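You operate a simulated robot arm through the tools that you are given. There is no shell and no other tool.

Carry out the task below with a simulated robot arm. There is one attempt and no reset: what you move stays moved.

## Task
Clear the drier of cap No. 57, then wash cap No. 72 and seat it there.
Fine: No. 57 goes in the short white tray; dunk No. 72 clean in the pot and swing the lid shut after.

The check looks at the end state, three seconds after you hand in, the way a careful person would. Anything else that was tipped, shoved, dropped, spilled or broken makes it a failure. A push-on lid holds only when it is set on centred and level and pressed home; a screw cap is set on level and turned clockwise until tight.

## Robot
A 7-joint arm with a three-finger gripper, fixed in place. Base frame: the origin is at the foot of the arm, x ahead of it, y to its left, z up. Lengths are in m, angles in degrees, forces in N, time in s.
Its first joint turns from -166.0 to 166.0 degrees. Payload 2.69 kg.
The tool frame sits at the grasp point between the pads (the TCP): z along the fingers, y along the line on which they close. The tips reach 0.03 m beyond it. The gripper opens to 0.128 m. The gripper's body begins 0.117 m behind the TCP.
Orientation is told as [roll, pitch, yaw] about the base's x, y, z axes, in that order, counted from this pose: with the fingers straight down and closing along the base's y, the tool's x points along the base's -x, its y along +y and its z along -z.

## Interface
- The arm moves only by the tool nudge_tool. Its argument "deltas" is a list of rows, each a list of 6 numbers: the shift along the tool's x, y, z in m, then the turn, a rotation vector about the tool's x, y, z in degrees. In form: [[dx, dy, dz, wx, wy, wz], ...]. A call has 1 to 20 rows; each row shifts and turns the commanded pose from where the row before left it, along the tool's axes as they then stand. "fingers" is the gripper command, from -1 (shut) to 1 (fully open), values between in proportion, set as the call begins (left out, the last holds). A row lasts 0.2 s, in which the tool goes at most 0.05 m and 8.6 degrees; a call with a longer step from one row to the next is refused whole, and so is a gripper value outside its range. A pose out of reach is approached as far as the arm can. The call stops where the force on the tool passes 90 N (or 10 N more than at its start, if that is more) or the arm is blocked; 0.2 s more then pass. Each finger halts on what it meets, pressing with about 24 N; the grip force reading is that of the motor and also rises with nothing between the fingers. The clock runs only during rows and for 0.2 s after the last one: add rows that do not move to give the fingers time. The reply holds the time, the measured pose of the TCP, the force on the tool along the base axes, the opening and the grip force, in the units named above and with some noise, with the torque about the TCP (base axes, N m) and any sound that the robot's microphone picked up.
- Cameras (640 x 400 px; columns grow to the right, rows downward): "scene" is fixed at [0.2195, -0.6521, 1.7763]; the picture's right is [0.70, -0.71, 0.00], its down [-0.44, -0.43, -0.79] and it looks along [0.56, 0.55, -0.61] (base axes); focal length 369 px, centre (320, 200). "wrist" rides on the gripper at [0.058, 0.054, -0.131] in the tool frame; the picture's right is [-0.68, 0.74, 0.00], its down [-0.62, -0.57, -0.55] and it looks along [-0.40, -0.37, 0.84] (tool axes); focal length 234 px, centre (320, 200). There is no depth. A picture from a camera that has moved, and an enlarged one, comes with that camera's place and axes in the base frame and with its lens.
- get_image(camera): a new picture of that camera. It takes no simulated time.
- raise_lower(by): slides the trunk up (or, below 0, down) by that many m; the arm rides with it, the base frame stays. It gives what a move gives, with no picture.
- enlarge(camera, box): a new picture of the part [left, top, right, bottom] of that camera's present view, enlarged. It takes no simulated time.
- finish_job(): hands the job in; it is judged then, once.

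Places have to be worked out from the pictures, the camera data and where the tool is seen. Open the gripper and draw the arm clear of the work before you hand the job in, unless the task says otherwise.

The tools are called after "Call:" as name(argument=value, ...) on one line, values as JSON. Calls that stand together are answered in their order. nudge_tool: Moves the arm, as the interface text tells. Its arguments: {"type":"object","properties":{"deltas":{"type":"array","items":{"type":"array","items":{"type":"number"}}},"fingers":{"type":"number"}},"required":["deltas"]} The other tools are called the same way: raise_lower (by) slides the trunk up or down; get_image (camera) takes a picture; enlarge (camera, box) takes an enlarged picture of a part of a camera's view; finish_job () hands the job in.

At the start:

```text
t: 0.0
eef_pos: [0.6886, -0.1163, 1.4194]
ee_rot: [0.0, 0.0, 0.0]
ft_force: [-0.4, -0.2, 0.9]
ft_torque: [0.01, 0.02, 0.03]
grip_width: 0.128
grasp_force: 0.1
trunk travel left (down, up): [-0.15, 0.2]
```

scene: 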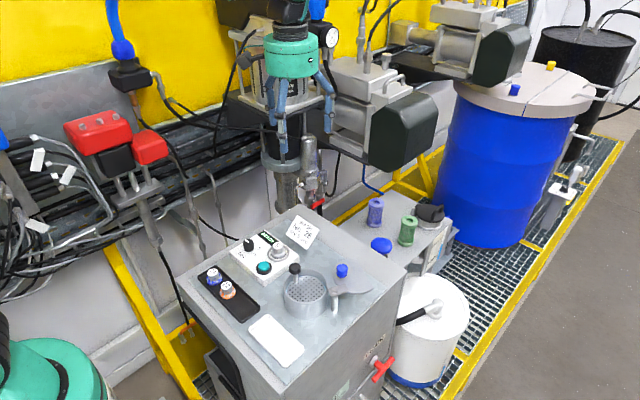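
wrist: 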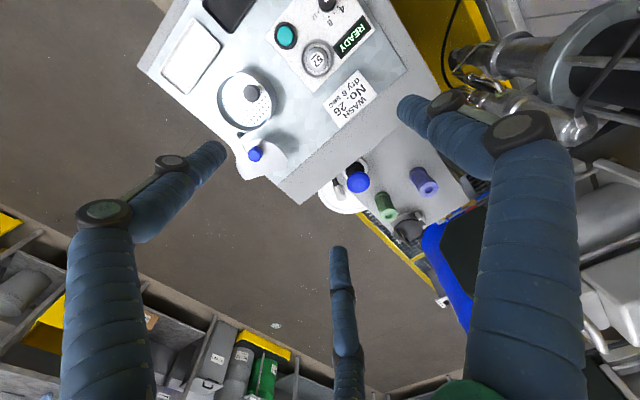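

I start by looking closely at the machine top in both cameras to identify the caps, the drier, the pot and the trays.

Call:
enlarge(camera="scene", box=[180, 190, 420, 340])

Call:
enlarge(camera="wrist", box=[130, 0, 450, 200])

Call:
enlarge(camera="scene", box=[180, 220, 300, 295])

```text
2.67 times, centred on (300, 265) of scene
camera zoom: at [0.2195, -0.6521, 1.7763], right [0.7, -0.71, 0.0], down [-0.44, -0.43, -0.79], along [0.56, 0.55, -0.61], focal length 984 px, centre (373, 27)
```

zoom: 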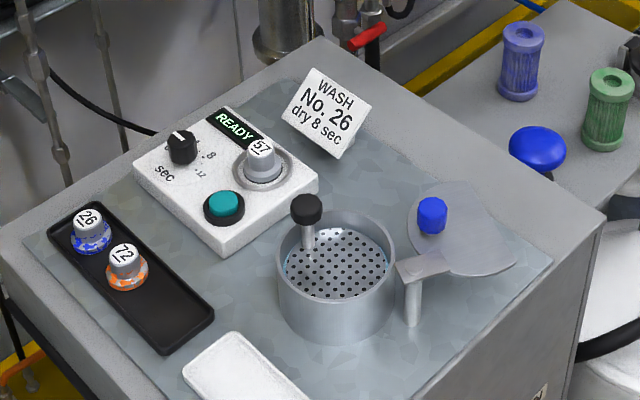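

```text
2.00 times, centred on (290, 100) of wrist
camera zoom: at [0.6291, -0.0621, 1.5478], right [0.68, 0.74, 0.0], down [0.62, -0.57, 0.55], along [0.4, -0.37, -0.84], focal length 468 px, centre (380, 400)
```

zoom: 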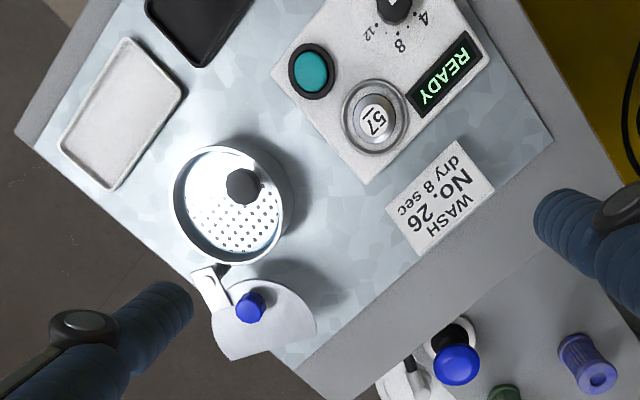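

```text
5.33 times, centred on (240, 258) of scene
camera zoom: at [0.2195, -0.6521, 1.7763], right [0.7, -0.71, 0.0], down [-0.44, -0.43, -0.79], along [0.56, 0.55, -0.61], focal length 1969 px, centre (747, -107)
```

zoom: 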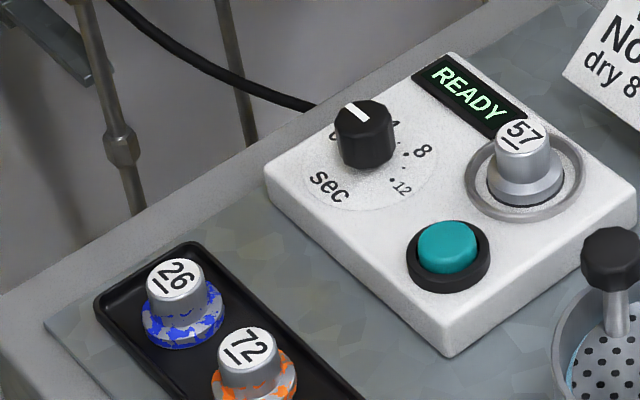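

The caps, drier socket, pot (basket with black knob), swung-open lid with blue knob and the trays are visible. I want a closer look at my gripper, the pot and the white tray before moving.

Call:
enlarge(camera="scene", box=[220, 10, 380, 110])

Call:
enlarge(camera="scene", box=[240, 240, 400, 340])

Call:
enlarge(camera="scene", box=[220, 70, 380, 170])

```text
4.00 times, centred on (300, 60) of scene
camera zoom: at [0.2195, -0.6521, 1.7763], right [0.7, -0.71, 0.0], down [-0.44, -0.43, -0.79], along [0.56, 0.55, -0.61], focal length 1477 px, centre (400, 760)
```

zoom: 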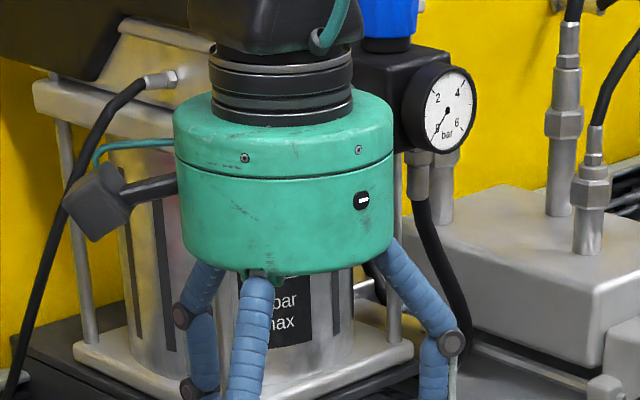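

```text
4.00 times, centred on (320, 290) of scene
camera zoom: at [0.2195, -0.6521, 1.7763], right [0.7, -0.71, 0.0], down [-0.44, -0.43, -0.79], along [0.56, 0.55, -0.61], focal length 1477 px, centre (320, -160)
```

zoom: 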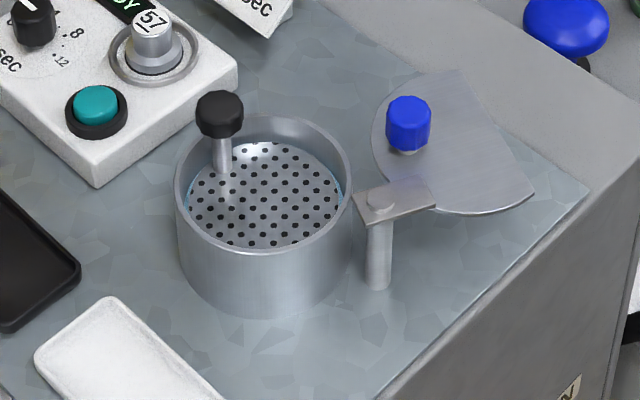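

```text
4.00 times, centred on (300, 120) of scene
camera zoom: at [0.2195, -0.6521, 1.7763], right [0.7, -0.71, 0.0], down [-0.44, -0.43, -0.79], along [0.56, 0.55, -0.61], focal length 1477 px, centre (400, 520)
```

zoom: 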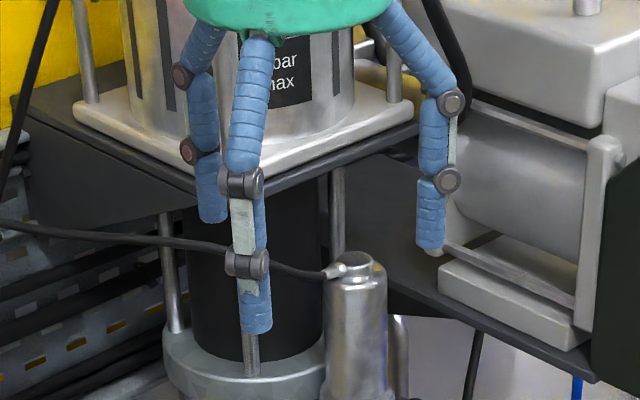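

The gripper shows three blue-sleeved fingers. I close it partway in free air to see where each finger goes relative to the TCP.

Call:
nudge_tool(deltas=[[0, 0, 0, 0, 0, 0], [0, 0, 0, 0, 0, 0], [0, 0, 0, 0, 0, 0]], fingers=-0.5)

Call:
get_image(camera="wrist")

Call:
enlarge(camera="scene", box=[220, 50, 380, 150])

```text
t: 0.8
eef_pos: [0.6881, -0.1164, 1.4195]
ee_rot: [0.0, 0.0, 0.0]
ft_force: [0.2, 0.7, 0.5]
ft_torque: [-0.01, 0.0, -0.01]
grip_width: 0.032
grasp_force: 0.1
trunk travel left (down, up): [-0.15, 0.2]
```

```text
taken
camera wrist: at [0.6291, -0.0621, 1.5478], right [0.68, 0.74, 0.0], down [0.62, -0.57, 0.55], along [0.4, -0.37, -0.84], focal length 234 px, centre (320, 200)
```

wrist: 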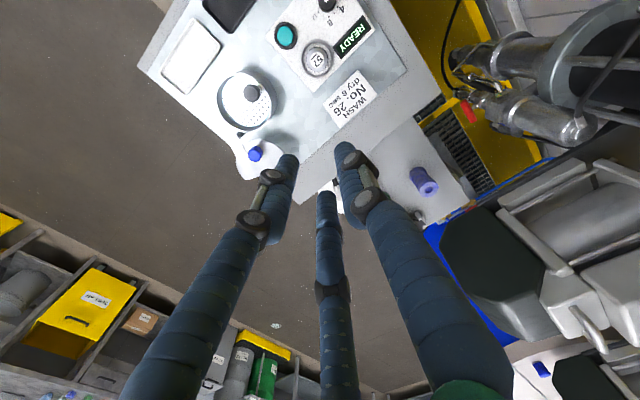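

```text
4.00 times, centred on (300, 100) of scene
camera zoom: at [0.2195, -0.6521, 1.7763], right [0.7, -0.71, 0.0], down [-0.44, -0.43, -0.79], along [0.56, 0.55, -0.61], focal length 1477 px, centre (400, 600)
```

zoom: 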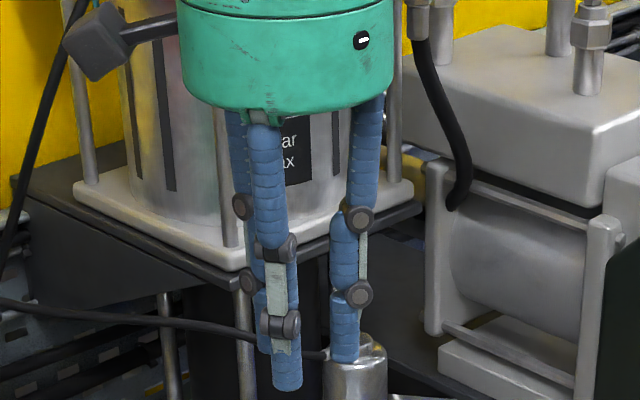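

The hand closes three fingers radially onto the TCP axis (one toward tool +y, two at ±30° behind). From triangulation I put cap 57 at about (0.64,-0.08, top z 1.087), pot centre (0.60,-0.225, rim 1.075), black knob (0.60,-0.19,1.12), lid knob (0.67,-0.27,1.11), and cap 72 near (0.477,-0.077). I open the hand and move for a closer view of the pot and lid.

Call:
nudge_tool(deltas=[[0.0256, 0, 0.02, 0, 0, 0], [0.0256, 0, 0.02, 0, 0, 0], [0.0256, 0, 0.02, 0, 0, 0], [0.0256, 0, 0.02, 0, 0, 0], [0.0256, 0, 0.02, 0, 0, 0], [0, 0, 0, 0, 0, 0]], fingers=1)

Call:
get_image(camera="wrist")

Call:
enlarge(camera="wrist", box=[160, 60, 400, 210])

```text
t: 2.2
eef_pos: [0.5585, -0.1178, 1.3164]
ee_rot: [-0.1, 0.0, 0.0]
ft_force: [-0.1, -0.6, 0.3]
ft_torque: [0.03, -0.02, -0.01]
grip_width: 0.1282
grasp_force: 0.0
trunk travel left (down, up): [-0.15, 0.2]
```

```text
taken
camera wrist: at [0.5003, -0.0636, 1.4465], right [0.68, 0.74, 0.0], down [0.62, -0.57, 0.55], along [0.4, -0.37, -0.84], focal length 234 px, centre (320, 200)
```

wrist: 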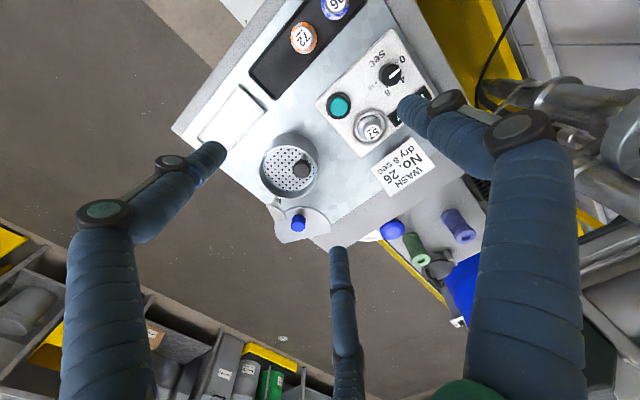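

```text
2.67 times, centred on (280, 135) of wrist
camera zoom: at [0.5003, -0.0636, 1.4465], right [0.68, 0.74, 0.0], down [0.62, -0.57, 0.55], along [0.4, -0.37, -0.84], focal length 624 px, centre (427, 373)
```

zoom: 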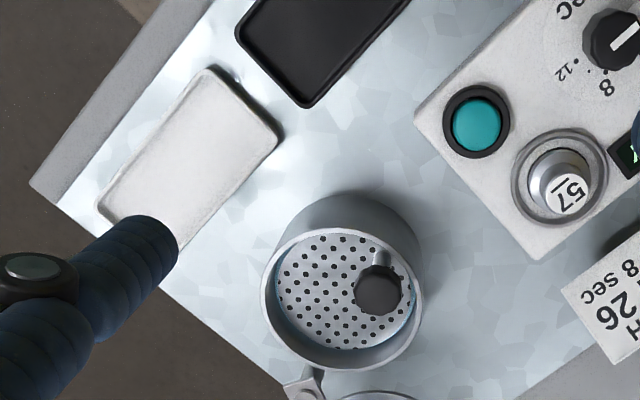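

I look at the lid and pivot region enlarged from this position.

Call:
enlarge(camera="wrist", box=[232, 125, 352, 250])

Call:
enlarge(camera="scene", box=[270, 250, 390, 325])

Call:
enlarge(camera="wrist", box=[260, 0, 420, 100])

```text
3.20 times, centred on (292, 188) of wrist
camera zoom: at [0.5003, -0.0636, 1.4465], right [0.68, 0.74, 0.0], down [0.62, -0.57, 0.55], along [0.4, -0.37, -0.84], focal length 749 px, centre (410, 240)
```

zoom: 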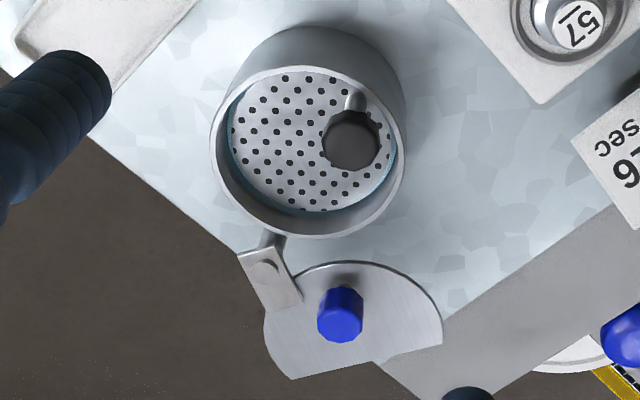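

```text
5.33 times, centred on (330, 288) of scene
camera zoom: at [0.2195, -0.6521, 1.7763], right [0.7, -0.71, 0.0], down [-0.44, -0.43, -0.79], along [0.56, 0.55, -0.61], focal length 1969 px, centre (267, -267)
```

zoom: 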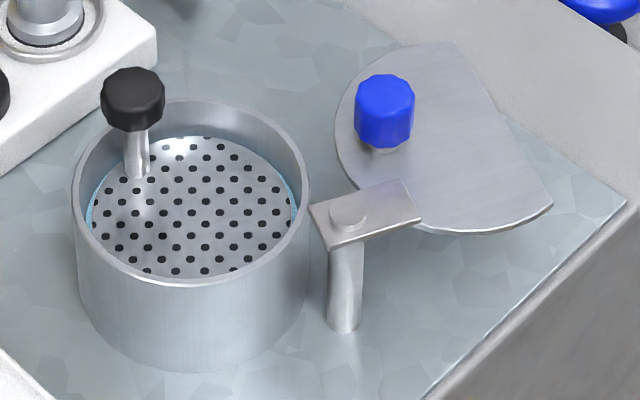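

```text
4.00 times, centred on (340, 50) of wrist
camera zoom: at [0.5003, -0.0636, 1.4465], right [0.68, 0.74, 0.0], down [0.62, -0.57, 0.55], along [0.4, -0.37, -0.84], focal length 937 px, centre (240, 800)
```

zoom: 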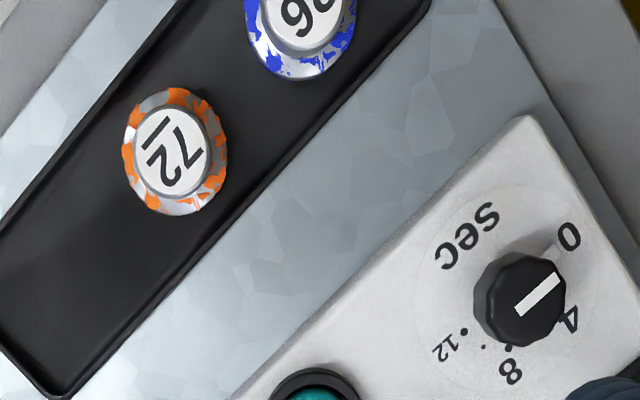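

The lid is a disc cut along a chord so it clears the black knob's stem; it hinges on the post beside the pot and closes counter-clockwise. White tray spans about x 0.448–0.506, y −0.315…−0.195. Now I move above cap 57 with a 60° yaw (so no finger points at the button or the timer knob) and look again.

Call:
nudge_tool(deltas=[[-0.0201, 0.01, 0.0225, 0, 0, 0], [-0.0201, 0.01, 0.0225, 0, 0, 0], [-0.0201, 0.01, 0.0225, 0, 0, 0], [-0.0201, 0.01, 0.0225, 0, 0, 0], [0, 0, 0, 0, 0, -7.5], [0, 0, 0, 0, 0, -7.5], [0, 0, 0, 0, 0, -7.5], [0, 0, 0, 0, 0, -7.5], [0, 0, 0, 0, 0, -7.5], [0, 0, 0, 0, 0, -7.5], [0, 0, 0, 0, 0, -7.5], [0, 0, 0, 0, 0, -7.5], [0, 0, 0, 0, 0, 0]], fingers=0)

Call:
get_image(camera="wrist")

Call:
get_image(camera="scene")

```text
t: 5.0
eef_pos: [0.6409, -0.0768, 1.2286]
ee_rot: [-0.1, -0.1, 60.0]
ft_force: [-0.1, -0.3, 0.5]
ft_torque: [0.0, -0.01, -0.04]
grip_width: 0.0639
grasp_force: 0.1
trunk travel left (down, up): [-0.15, 0.2]
```

```text
taken
camera wrist: at [0.5643, -0.1, 1.3577], right [-0.3, 0.95, 0.0], down [0.8, 0.25, 0.55], along [0.52, 0.16, -0.84], focal length 234 px, centre (320, 200)
```

wrist: 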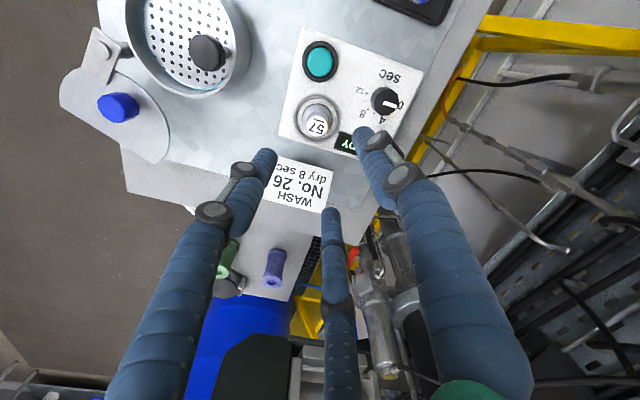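

```text
taken
```

scene: 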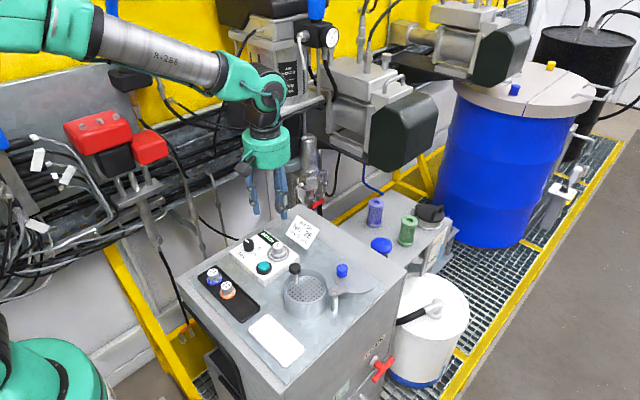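

Call:
enlarge(camera="wrist", box=[260, 80, 380, 155])

Call:
enlarge(camera="wrist", box=[40, 0, 280, 170])

```text
5.33 times, centred on (320, 118) of wrist
camera zoom: at [0.5643, -0.1, 1.3577], right [-0.3, 0.95, 0.0], down [0.8, 0.25, 0.55], along [0.52, 0.16, -0.84], focal length 1249 px, centre (320, 640)
```

zoom: 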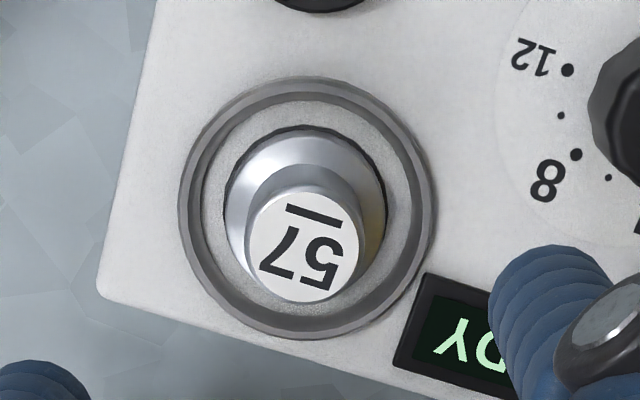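

```text
2.35 times, centred on (160, 85) of wrist
camera zoom: at [0.5643, -0.1, 1.3577], right [-0.3, 0.95, 0.0], down [0.8, 0.25, 0.55], along [0.52, 0.16, -0.84], focal length 551 px, centre (696, 471)
```

zoom: 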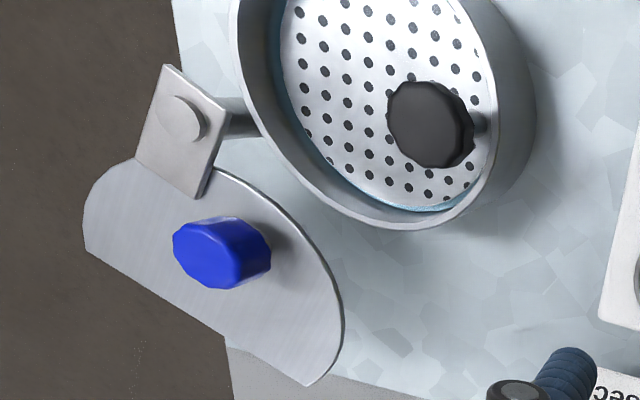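

Cap 57's top is refined to about (0.637,-0.081, z≈1.087), cylinder ≈25 mm diameter over a 38 mm flange. I correct sideways and come down to just above it for a check.

Call:
nudge_tool(deltas=[[0.0061, 0.0011, 0.0294, 0, 0, 0], [0, 0, 0.03, 0, 0, 0], [0, 0, 0.03, 0, 0, 0], [0, 0, 0, 0, 0, 0]], fingers=-0.1)

Call:
get_image(camera="wrist")

Call:
enlarge(camera="scene", box=[220, 190, 340, 265])

```text
t: 6.0
eef_pos: [0.6361, -0.0809, 1.1393]
ee_rot: [0.0, 0.0, 59.9]
ft_force: [0.2, 0.4, -0.4]
ft_torque: [-0.01, 0.02, -0.01]
grip_width: 0.0576
grasp_force: 0.1
trunk travel left (down, up): [-0.15, 0.2]
```

```text
taken
camera wrist: at [0.5603, -0.1048, 1.2674], right [-0.3, 0.95, 0.0], down [0.8, 0.25, 0.55], along [0.52, 0.16, -0.84], focal length 234 px, centre (320, 200)
```

wrist: 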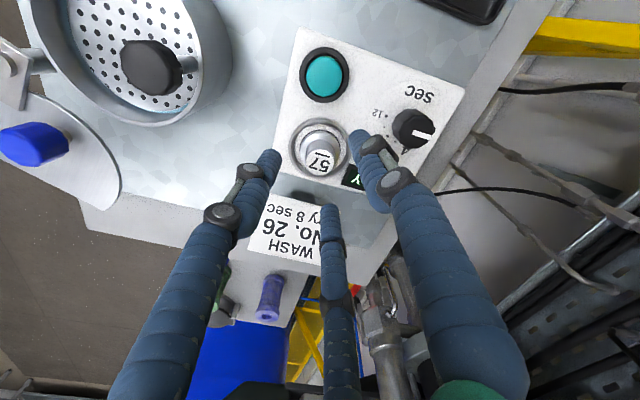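

```text
5.33 times, centred on (280, 228) of scene
camera zoom: at [0.2195, -0.6521, 1.7763], right [0.7, -0.71, 0.0], down [-0.44, -0.43, -0.79], along [0.56, 0.55, -0.61], focal length 1969 px, centre (533, 53)
```

zoom: 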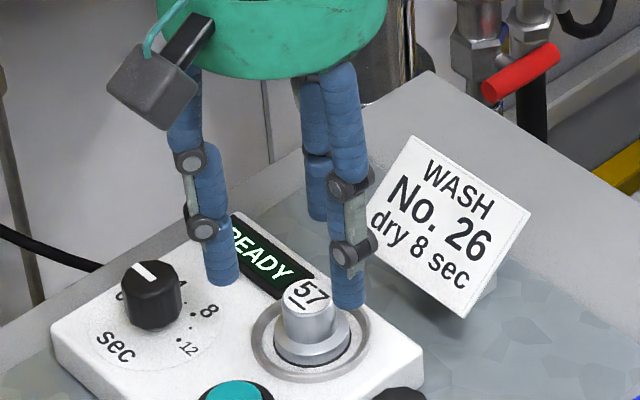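

The cap sits on the tool axis in the wrist view. I descend to TCP z≈1.100 and then close the fingers.

Call:
nudge_tool(deltas=[[0, 0, 0.015, 0, 0, 0], [0, 0, 0.012, 0, 0, 0], [0, 0, 0.012, 0, 0, 0], [0, 0, 0, 0, 0, 0]])

Call:
get_image(camera="wrist")

Call:
enlarge(camera="scene", box=[220, 190, 340, 265])

```text
t: 7.0
eef_pos: [0.6355, -0.082, 1.1]
ee_rot: [-0.1, 0.0, 59.9]
ft_force: [0.2, -0.3, 0.0]
ft_torque: [-0.02, 0.05, 0.01]
grip_width: 0.0576
grasp_force: 0.1
trunk travel left (down, up): [-0.15, 0.2]
```

```text
taken
camera wrist: at [0.5594, -0.1045, 1.2288], right [-0.3, 0.95, 0.0], down [0.8, 0.25, 0.55], along [0.52, 0.16, -0.84], focal length 234 px, centre (320, 200)
```

wrist: 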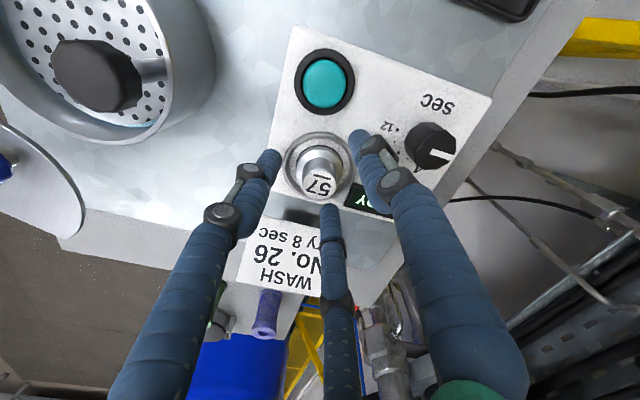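

```text
5.33 times, centred on (280, 228) of scene
camera zoom: at [0.2195, -0.6521, 1.7763], right [0.7, -0.71, 0.0], down [-0.44, -0.43, -0.79], along [0.56, 0.55, -0.61], focal length 1969 px, centre (533, 53)
```

zoom: 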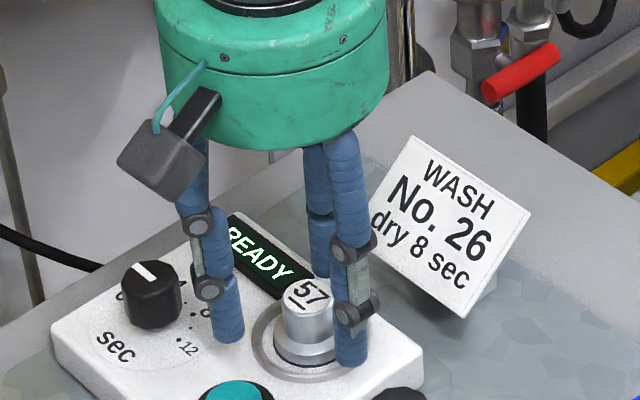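

The fingertips sit at about z=1.07 around the cylinder, above the flange. I close on the cap.

Call:
nudge_tool(deltas=[[0, 0, 0, 0, 0, 0], [0, 0, 0, 0, 0, 0], [0, 0, 0, 0, 0, 0], [0, 0, 0, 0, 0, 0]], fingers=-1)

Call:
get_image(camera="wrist")

Call:
enlarge(camera="scene", box=[220, 190, 340, 265])

```text
t: 8.0
eef_pos: [0.6344, -0.0805, 1.1008]
ee_rot: [0.0, -0.1, 60.1]
ft_force: [-0.7, 0.0, -0.2]
ft_torque: [0.0, 0.04, 0.01]
grip_width: 0.0272
grasp_force: 23.8
trunk travel left (down, up): [-0.15, 0.2]
```

```text
taken
camera wrist: at [0.5592, -0.1045, 1.2289], right [-0.3, 0.95, 0.0], down [0.8, 0.25, 0.55], along [0.52, 0.16, -0.84], focal length 234 px, centre (320, 200)
```

wrist: 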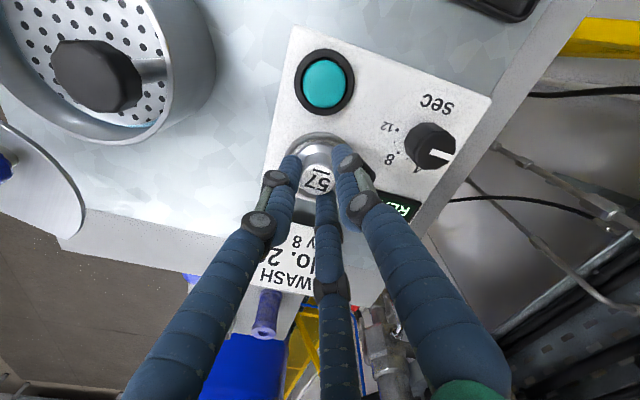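

```text
5.33 times, centred on (280, 228) of scene
camera zoom: at [0.2195, -0.6521, 1.7763], right [0.7, -0.71, 0.0], down [-0.44, -0.43, -0.79], along [0.56, 0.55, -0.61], focal length 1969 px, centre (533, 53)
```

zoom: 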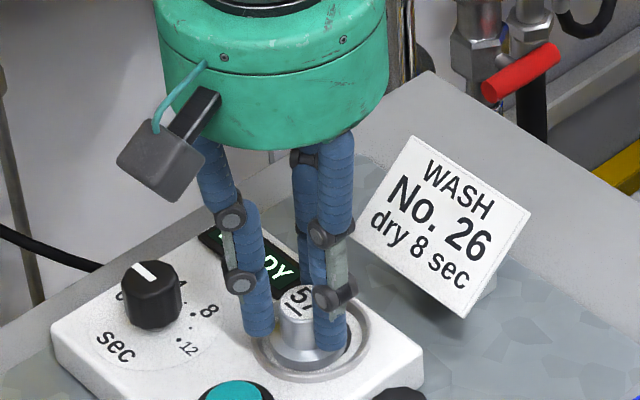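

The grip holds at 27 mm with 24 N. I lift straight up slowly and check that the cap comes along.

Call:
nudge_tool(deltas=[[0, 0, -0.008, 0, 0, 0], [0, 0, -0.012, 0, 0, 0], [0, 0, -0.02, 0, 0, 0], [0, 0, -0.02, 0, 0, 0], [0, 0, 0, 0, 0, 0]])

Call:
enlarge(camera="scene", box=[220, 180, 340, 255])

Call:
enlarge(camera="wrist", box=[240, 80, 400, 230])

```text
t: 9.2
eef_pos: [0.6371, -0.082, 1.1607]
ee_rot: [0.0, 0.0, 60.1]
ft_force: [0.0, -0.8, -0.7]
ft_torque: [0.0, 0.01, -0.04]
grip_width: 0.0268
grasp_force: 24.5
trunk travel left (down, up): [-0.15, 0.2]
```

```text
5.33 times, centred on (280, 218) of scene
camera zoom: at [0.2195, -0.6521, 1.7763], right [0.7, -0.71, 0.0], down [-0.44, -0.43, -0.79], along [0.56, 0.55, -0.61], focal length 1969 px, centre (533, 107)
```

zoom: 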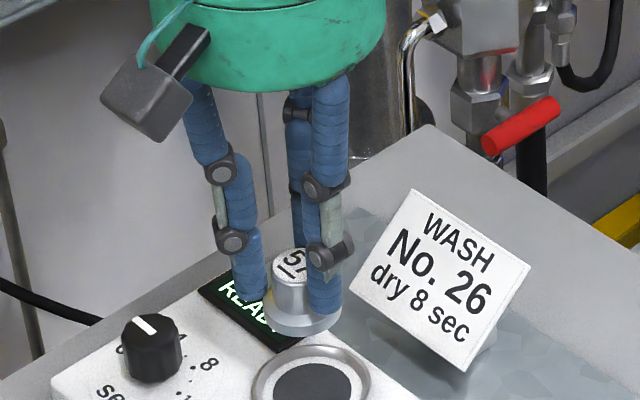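

```text
2.67 times, centred on (320, 155) of wrist
camera zoom: at [0.5604, -0.1052, 1.2891], right [-0.3, 0.95, 0.0], down [0.8, 0.25, 0.55], along [0.52, 0.16, -0.84], focal length 624 px, centre (320, 320)
```

zoom: 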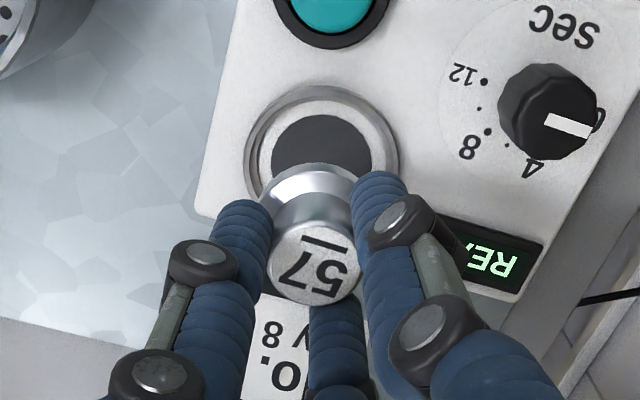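

Cap 57 came up cleanly. I raise further and carry it over the middle of the white tray.

Call:
nudge_tool(deltas=[[0, 0, -0.039, 0, 0, 0], [0.0288, 0.0064, 0, 0, 0, 0], [0.0288, 0.0064, 0, 0, 0, 0], [0.0288, 0.0064, 0, 0, 0, 0], [0.0288, 0.0064, 0, 0, 0, 0], [0.0288, 0.0064, 0, 0, 0, 0], [0.0288, 0.0064, 0, 0, 0, 0], [0.0288, 0.0064, 0, 0, 0, 0], [0.0288, 0.0064, 0, 0, 0, 0], [0, 0, 0, 0, 0, 0]])

Call:
get_image(camera="wrist")

Call:
enlarge(camera="scene", box=[180, 220, 380, 370])

```text
t: 11.4
eef_pos: [0.4751, -0.2555, 1.2001]
ee_rot: [0.0, 0.0, 60.0]
ft_force: [0.0, -0.1, -1.8]
ft_torque: [0.01, -0.04, 0.02]
grip_width: 0.0269
grasp_force: 23.4
trunk travel left (down, up): [-0.15, 0.2]
```

```text
taken
camera wrist: at [0.4003, -0.2796, 1.3286], right [-0.3, 0.95, 0.0], down [0.8, 0.25, 0.55], along [0.52, 0.16, -0.84], focal length 234 px, centre (320, 200)
```

wrist: 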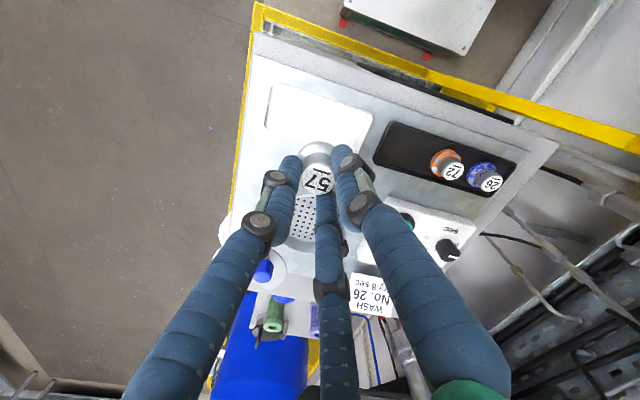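

```text
2.67 times, centred on (280, 295) of scene
camera zoom: at [0.2195, -0.6521, 1.7763], right [0.7, -0.71, 0.0], down [-0.44, -0.43, -0.79], along [0.56, 0.55, -0.61], focal length 984 px, centre (427, -53)
```

zoom: 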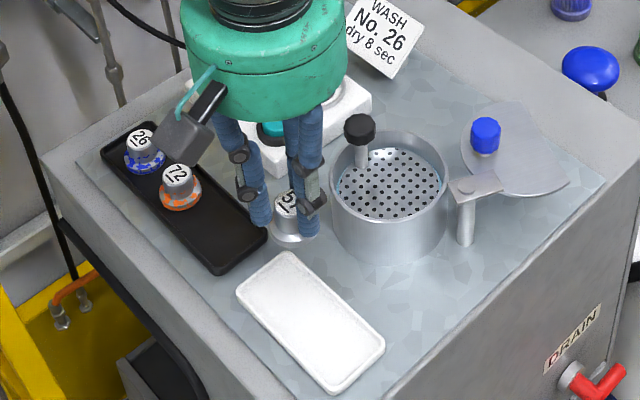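

The tray is directly below; the cap is held above its middle. I descend most of the way, then check the gap.

Call:
nudge_tool(deltas=[[0, 0, 0.03, 0, 0, 0], [0, 0, 0.03, 0, 0, 0], [0, 0, 0.03, 0, 0, 0], [0, 0, 0.02, 0, 0, 0], [0, 0, 0, 0, 0, 0]])

Call:
enlarge(camera="scene", box=[210, 280, 330, 355])

Call:
enlarge(camera="wrist", box=[220, 30, 420, 200])

```text
t: 12.6
eef_pos: [0.4765, -0.2544, 1.0905]
ee_rot: [0.0, 0.0, 60.0]
ft_force: [-0.2, -1.3, -1.5]
ft_torque: [0.02, 0.0, 0.03]
grip_width: 0.0267
grasp_force: 23.5
trunk travel left (down, up): [-0.15, 0.2]
```

```text
5.33 times, centred on (270, 318) of scene
camera zoom: at [0.2195, -0.6521, 1.7763], right [0.7, -0.71, 0.0], down [-0.44, -0.43, -0.79], along [0.56, 0.55, -0.61], focal length 1969 px, centre (587, -427)
```

zoom: 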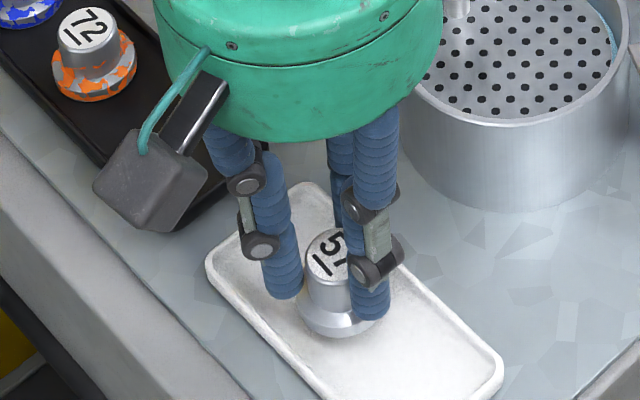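

```text
2.35 times, centred on (320, 115) of wrist
camera zoom: at [0.401, -0.2784, 1.2186], right [-0.3, 0.95, 0.0], down [0.8, 0.25, 0.55], along [0.52, 0.16, -0.84], focal length 551 px, centre (320, 400)
```

zoom: 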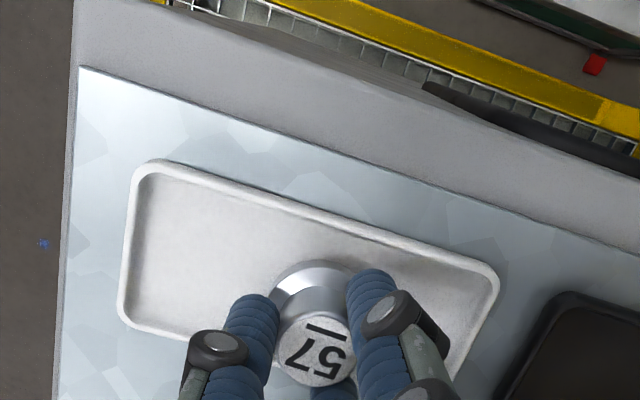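

The cap is inside the tray outline, still a bit above the floor. I lower in small steps, watching the vertical force.

Call:
nudge_tool(deltas=[[0, 0, 0.005, 0, 0, 0], [0, 0, 0.004, 0, 0, 0], [0, 0, 0, 0, 0, 0]])

Call:
nudge_tool(deltas=[[0, 0, 0.004, 0, 0, 0], [0, 0, 0, 0, 0, 0]])

Call:
nudge_tool(deltas=[[0, 0, 0.003, 0, 0, 0], [0, 0, 0, 0, 0, 0]])

```text
t: 13.4
eef_pos: [0.4787, -0.2554, 1.0805]
ee_rot: [0.1, 0.0, 60.0]
ft_force: [-0.8, 0.5, -1.1]
ft_torque: [-0.04, 0.0, 0.01]
grip_width: 0.0265
grasp_force: 24.1
trunk travel left (down, up): [-0.15, 0.2]
```

```text
t: 14.0
eef_pos: [0.4765, -0.2534, 1.0772]
ee_rot: [0.0, 0.0, 60.0]
ft_force: [0.7, 0.8, -0.6]
ft_torque: [0.03, -0.02, -0.01]
grip_width: 0.0264
grasp_force: 24.2
trunk travel left (down, up): [-0.15, 0.2]
```

```text
t: 14.6
eef_pos: [0.4778, -0.2545, 1.075]
ee_rot: [-0.2, 0.0, 60.0]
ft_force: [3.6, -1.9, 17.1]
ft_torque: [-0.09, -0.18, 0.03]
grip_width: 0.026
grasp_force: 25.0
trunk travel left (down, up): [-0.15, 0.2]
```

Contact: 17 N at TCP z≈1.075, so the cap rests on the tray floor. I open moderately and check.

Call:
nudge_tool(deltas=[[0, 0, -0.001, 0, 0, 0], [0, 0, 0, 0, 0, 0], [0, 0, 0, 0, 0, 0]], fingers=-0.1)

Call:
enlarge(camera="scene", box=[210, 280, 330, 355])

Call:
enlarge(camera="wrist", box=[220, 30, 420, 200])

```text
t: 15.4
eef_pos: [0.4766, -0.2551, 1.0738]
ee_rot: [0.0, 0.1, 60.0]
ft_force: [0.7, -1.0, 1.1]
ft_torque: [-0.01, 0.01, 0.03]
grip_width: 0.0575
grasp_force: 0.2
trunk travel left (down, up): [-0.15, 0.2]
```

```text
5.33 times, centred on (270, 318) of scene
camera zoom: at [0.2195, -0.6521, 1.7763], right [0.7, -0.71, 0.0], down [-0.44, -0.43, -0.79], along [0.56, 0.55, -0.61], focal length 1969 px, centre (587, -427)
```

zoom: 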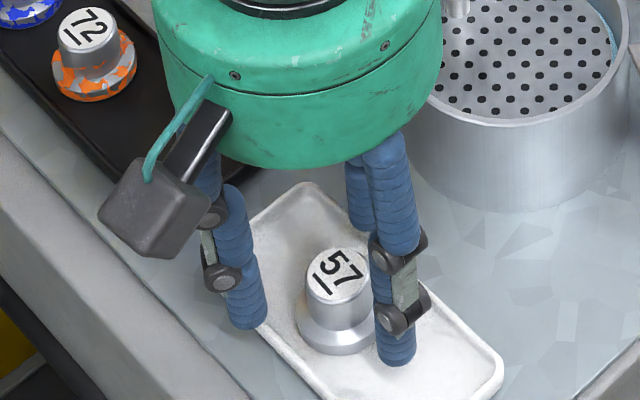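

```text
2.35 times, centred on (320, 115) of wrist
camera zoom: at [0.4008, -0.2776, 1.2028], right [-0.3, 0.95, 0.0], down [0.8, 0.25, 0.55], along [0.52, 0.16, -0.84], focal length 551 px, centre (320, 400)
```

zoom: 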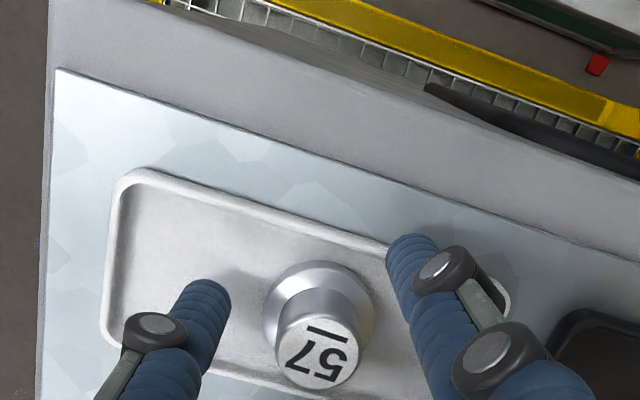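

Cap 57 stands upright in the white tray. I rise and move over cap 72 for a close check of its position.

Call:
nudge_tool(deltas=[[0, 0, -0.02, 0, 0, 0], [0, 0, -0.035, 0, 0, 0], [0, 0, -0.035, 0, 0, 0], [0, 0, -0.03, 0, 0, 0], [-0.0315, 0.0182, 0, 0, 0, 0], [-0.0315, 0.0182, 0, 0, 0, 0], [-0.0315, 0.0182, 0, 0, 0, 0], [-0.0315, 0.0182, 0, 0, 0, 0], [-0.0315, 0.0182, 0, 0, 0, 0], [0, 0, 0, 0, 0, 0]], fingers=-0.1)

Call:
get_image(camera="wrist")

Call:
enlarge(camera="wrist", box=[240, 70, 400, 170])

Call:
enlarge(camera="scene", box=[190, 240, 350, 340])

```text
t: 17.6
eef_pos: [0.4762, -0.0718, 1.1948]
ee_rot: [0.0, 0.0, 60.1]
ft_force: [-0.3, 0.2, 0.5]
ft_torque: [-0.05, -0.01, 0.0]
grip_width: 0.0573
grasp_force: 0.2
trunk travel left (down, up): [-0.15, 0.2]
```

```text
taken
camera wrist: at [0.4002, -0.0947, 1.3225], right [-0.3, 0.95, 0.0], down [0.8, 0.25, 0.55], along [0.52, 0.16, -0.84], focal length 234 px, centre (320, 200)
```

wrist: 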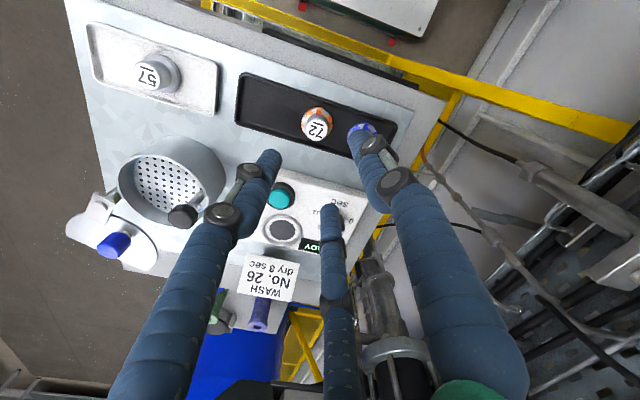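

```text
4.00 times, centred on (320, 120) of wrist
camera zoom: at [0.4002, -0.0947, 1.3225], right [-0.3, 0.95, 0.0], down [0.8, 0.25, 0.55], along [0.52, 0.16, -0.84], focal length 937 px, centre (320, 520)
```

zoom: 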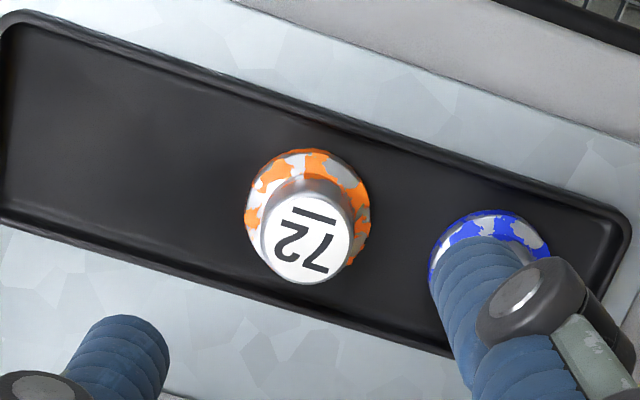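

```text
4.00 times, centred on (270, 290) of scene
camera zoom: at [0.2195, -0.6521, 1.7763], right [0.7, -0.71, 0.0], down [-0.44, -0.43, -0.79], along [0.56, 0.55, -0.61], focal length 1477 px, centre (520, -160)
```

zoom: 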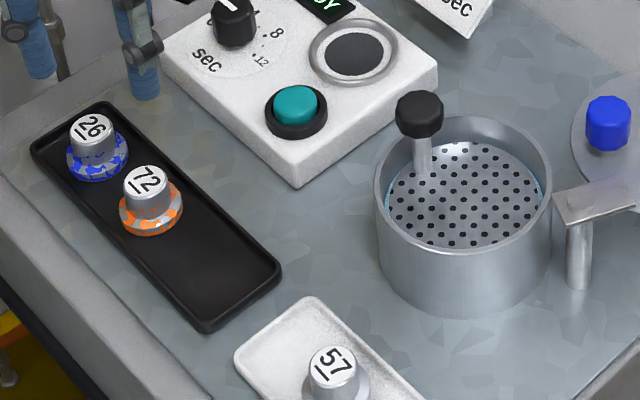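

Cap 72's top comes out at (0.476,-0.075, z≈1.058) and cap 26 is clear of all finger directions. I adjust by 2 mm and descend above it for a last check.

Call:
nudge_tool(deltas=[[0.0025, 0.0003, 0.03, 0, 0, 0], [0, 0, 0.03, 0, 0, 0], [0, 0, 0.026, 0, 0, 0], [0, 0, 0, 0, 0, 0]])

Call:
get_image(camera="wrist")

Call:
enlarge(camera="scene", box=[170, 230, 290, 305])

```text
t: 18.6
eef_pos: [0.4771, -0.0748, 1.1087]
ee_rot: [0.0, 0.0, 59.9]
ft_force: [0.4, 0.0, 0.5]
ft_torque: [0.0, 0.02, 0.0]
grip_width: 0.0575
grasp_force: 0.0
trunk travel left (down, up): [-0.15, 0.2]
```

```text
taken
camera wrist: at [0.4008, -0.0982, 1.2378], right [-0.3, 0.95, 0.0], down [0.8, 0.25, 0.55], along [0.52, 0.16, -0.84], focal length 234 px, centre (320, 200)
```

wrist: 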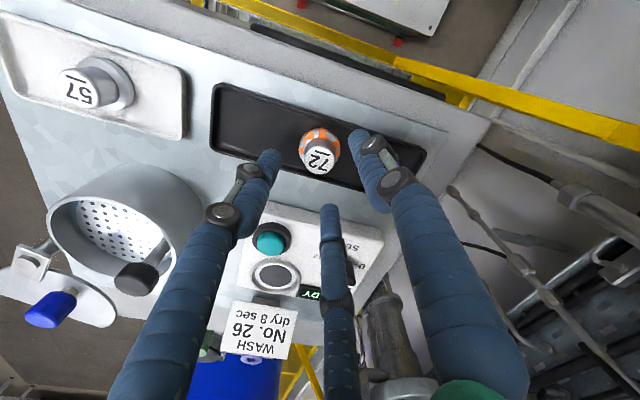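

```text
5.33 times, centred on (230, 268) of scene
camera zoom: at [0.2195, -0.6521, 1.7763], right [0.7, -0.71, 0.0], down [-0.44, -0.43, -0.79], along [0.56, 0.55, -0.61], focal length 1969 px, centre (800, -160)
```

zoom: 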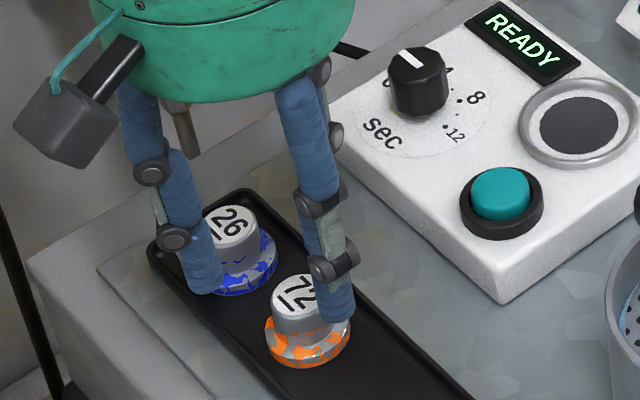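

The cap is centred between the fingers. I descend to gripping height.

Call:
nudge_tool(deltas=[[0, 0, 0.012, 0, 0, 0], [0, 0, 0.012, 0, 0, 0], [0, 0, 0.01, 0, 0, 0], [0, 0, 0, 0, 0, 0]])

Call:
get_image(camera="wrist")

Call:
enlarge(camera="scene", box=[170, 230, 290, 305])

```text
t: 19.6
eef_pos: [0.4749, -0.0763, 1.0742]
ee_rot: [0.0, 0.0, 59.8]
ft_force: [-0.1, 0.1, 0.3]
ft_torque: [0.0, 0.01, -0.02]
grip_width: 0.0575
grasp_force: 0.0
trunk travel left (down, up): [-0.15, 0.2]
```

```text
taken
camera wrist: at [0.3998, -0.0982, 1.2028], right [-0.3, 0.95, 0.0], down [0.8, 0.25, 0.55], along [0.52, 0.16, -0.84], focal length 234 px, centre (320, 200)
```

wrist: 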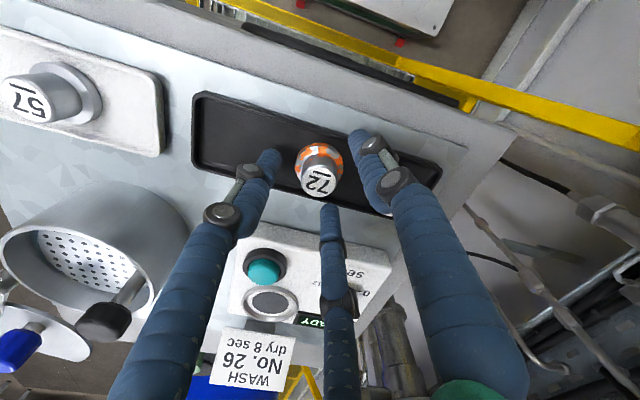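

```text
5.33 times, centred on (230, 268) of scene
camera zoom: at [0.2195, -0.6521, 1.7763], right [0.7, -0.71, 0.0], down [-0.44, -0.43, -0.79], along [0.56, 0.55, -0.61], focal length 1969 px, centre (800, -160)
```

zoom: 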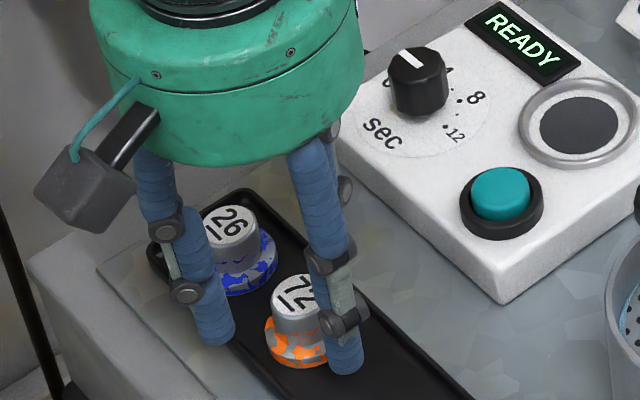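

Centred; I close on cap 72 and lift slightly.

Call:
nudge_tool(deltas=[[0, 0, 0, 0, 0, 0], [0, 0, 0, 0, 0, 0], [0, 0, 0, 0, 0, 0], [0, 0, 0, 0, 0, 0]], fingers=-1)

Call:
nudge_tool(deltas=[[0, 0, -0.01, 0, 0, 0], [0, 0, -0.02, 0, 0, 0], [0, 0, -0.03, 0, 0, 0], [0, 0, -0.03, 0, 0, 0], [0, 0, -0.03, 0, 0, 0], [0, 0, 0, 0, 0, 0]])

Call:
enlarge(camera="scene", box=[170, 200, 330, 300])

Call:
get_image(camera="wrist")

```text
t: 20.6
eef_pos: [0.4755, -0.0751, 1.0737]
ee_rot: [-0.1, 0.0, 60.0]
ft_force: [-0.1, 0.2, -0.7]
ft_torque: [0.03, -0.02, 0.01]
grip_width: 0.0264
grasp_force: 24.0
trunk travel left (down, up): [-0.15, 0.2]
```

```text
t: 22.0
eef_pos: [0.4741, -0.0762, 1.194]
ee_rot: [0.1, 0.0, 60.1]
ft_force: [-0.2, -0.1, -0.7]
ft_torque: [-0.01, -0.01, -0.03]
grip_width: 0.0263
grasp_force: 23.7
trunk travel left (down, up): [-0.15, 0.2]
```

```text
4.00 times, centred on (250, 250) of scene
camera zoom: at [0.2195, -0.6521, 1.7763], right [0.7, -0.71, 0.0], down [-0.44, -0.43, -0.79], along [0.56, 0.55, -0.61], focal length 1477 px, centre (600, 0)
```

zoom: 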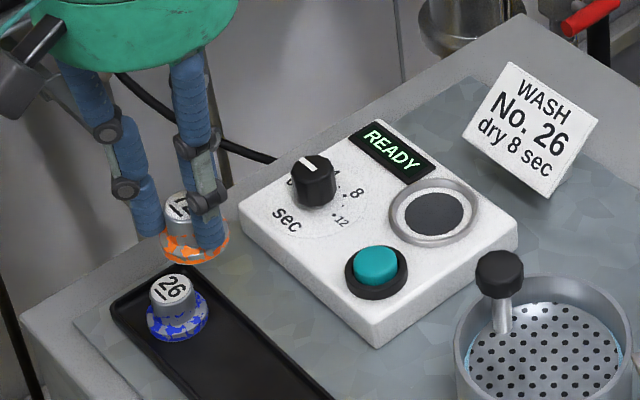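

```text
taken
camera wrist: at [0.3986, -0.098, 1.3234], right [-0.3, 0.95, 0.0], down [0.8, 0.25, 0.55], along [0.52, 0.16, -0.84], focal length 234 px, centre (320, 200)
```

wrist: 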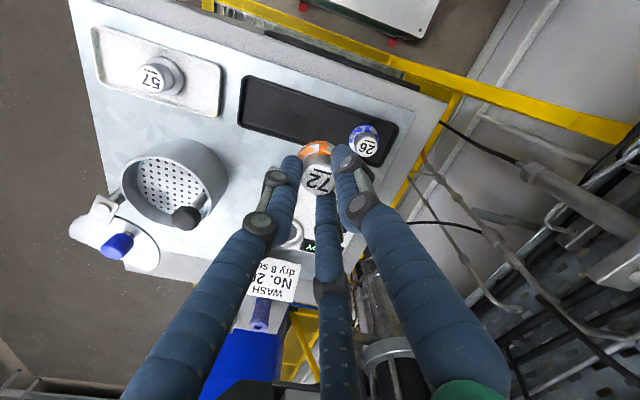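

Cap 72 is in the hand, cap 26 stayed in place. I move beside the pot, staying high, to inspect the basket and pot rim before dunking.

Call:
nudge_tool(deltas=[[0.0006, -0.029, -0.004, 0, 0, 0], [0.0006, -0.029, -0.004, 0, 0, 0], [0.0006, -0.029, -0.004, 0, 0, 0], [0.0006, -0.029, -0.003, 0, 0, 0], [0.0006, -0.0289, 0, 0, 0, 0], [0, 0, 0, 0, 0, 0]])

Call:
get_image(camera="wrist")

Call:
enlarge(camera="wrist", box=[160, 40, 320, 190])

Call:
enlarge(camera="scene", box=[260, 250, 380, 325])

```text
t: 23.4
eef_pos: [0.5996, -0.1497, 1.2096]
ee_rot: [0.0, 0.0, 60.0]
ft_force: [-0.3, 0.5, -2.3]
ft_torque: [0.02, 0.05, -0.01]
grip_width: 0.0262
grasp_force: 24.6
trunk travel left (down, up): [-0.15, 0.2]
```

```text
taken
camera wrist: at [0.5239, -0.1733, 1.338], right [-0.3, 0.95, 0.0], down [0.8, 0.25, 0.55], along [0.52, 0.16, -0.84], focal length 234 px, centre (320, 200)
```

wrist: 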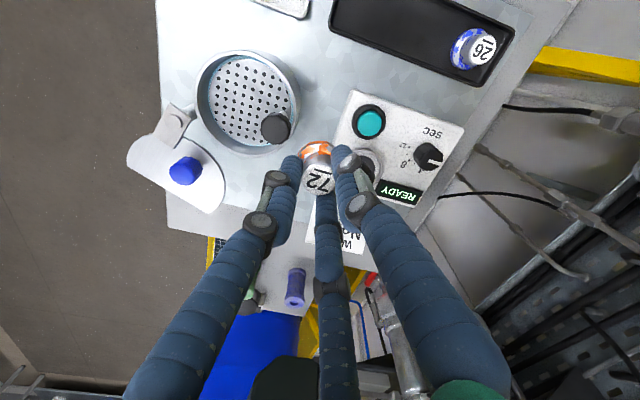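

```text
2.67 times, centred on (240, 115) of wrist
camera zoom: at [0.5239, -0.1733, 1.338], right [-0.3, 0.95, 0.0], down [0.8, 0.25, 0.55], along [0.52, 0.16, -0.84], focal length 624 px, centre (533, 427)
```

zoom: 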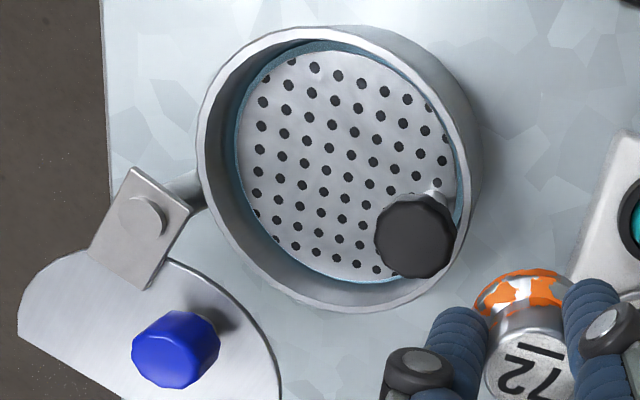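

```text
5.33 times, centred on (320, 288) of scene
camera zoom: at [0.2195, -0.6521, 1.7763], right [0.7, -0.71, 0.0], down [-0.44, -0.43, -0.79], along [0.56, 0.55, -0.61], focal length 1969 px, centre (320, -267)
```

zoom: 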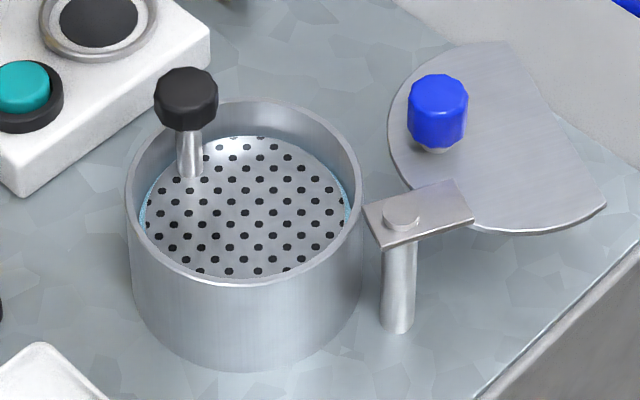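

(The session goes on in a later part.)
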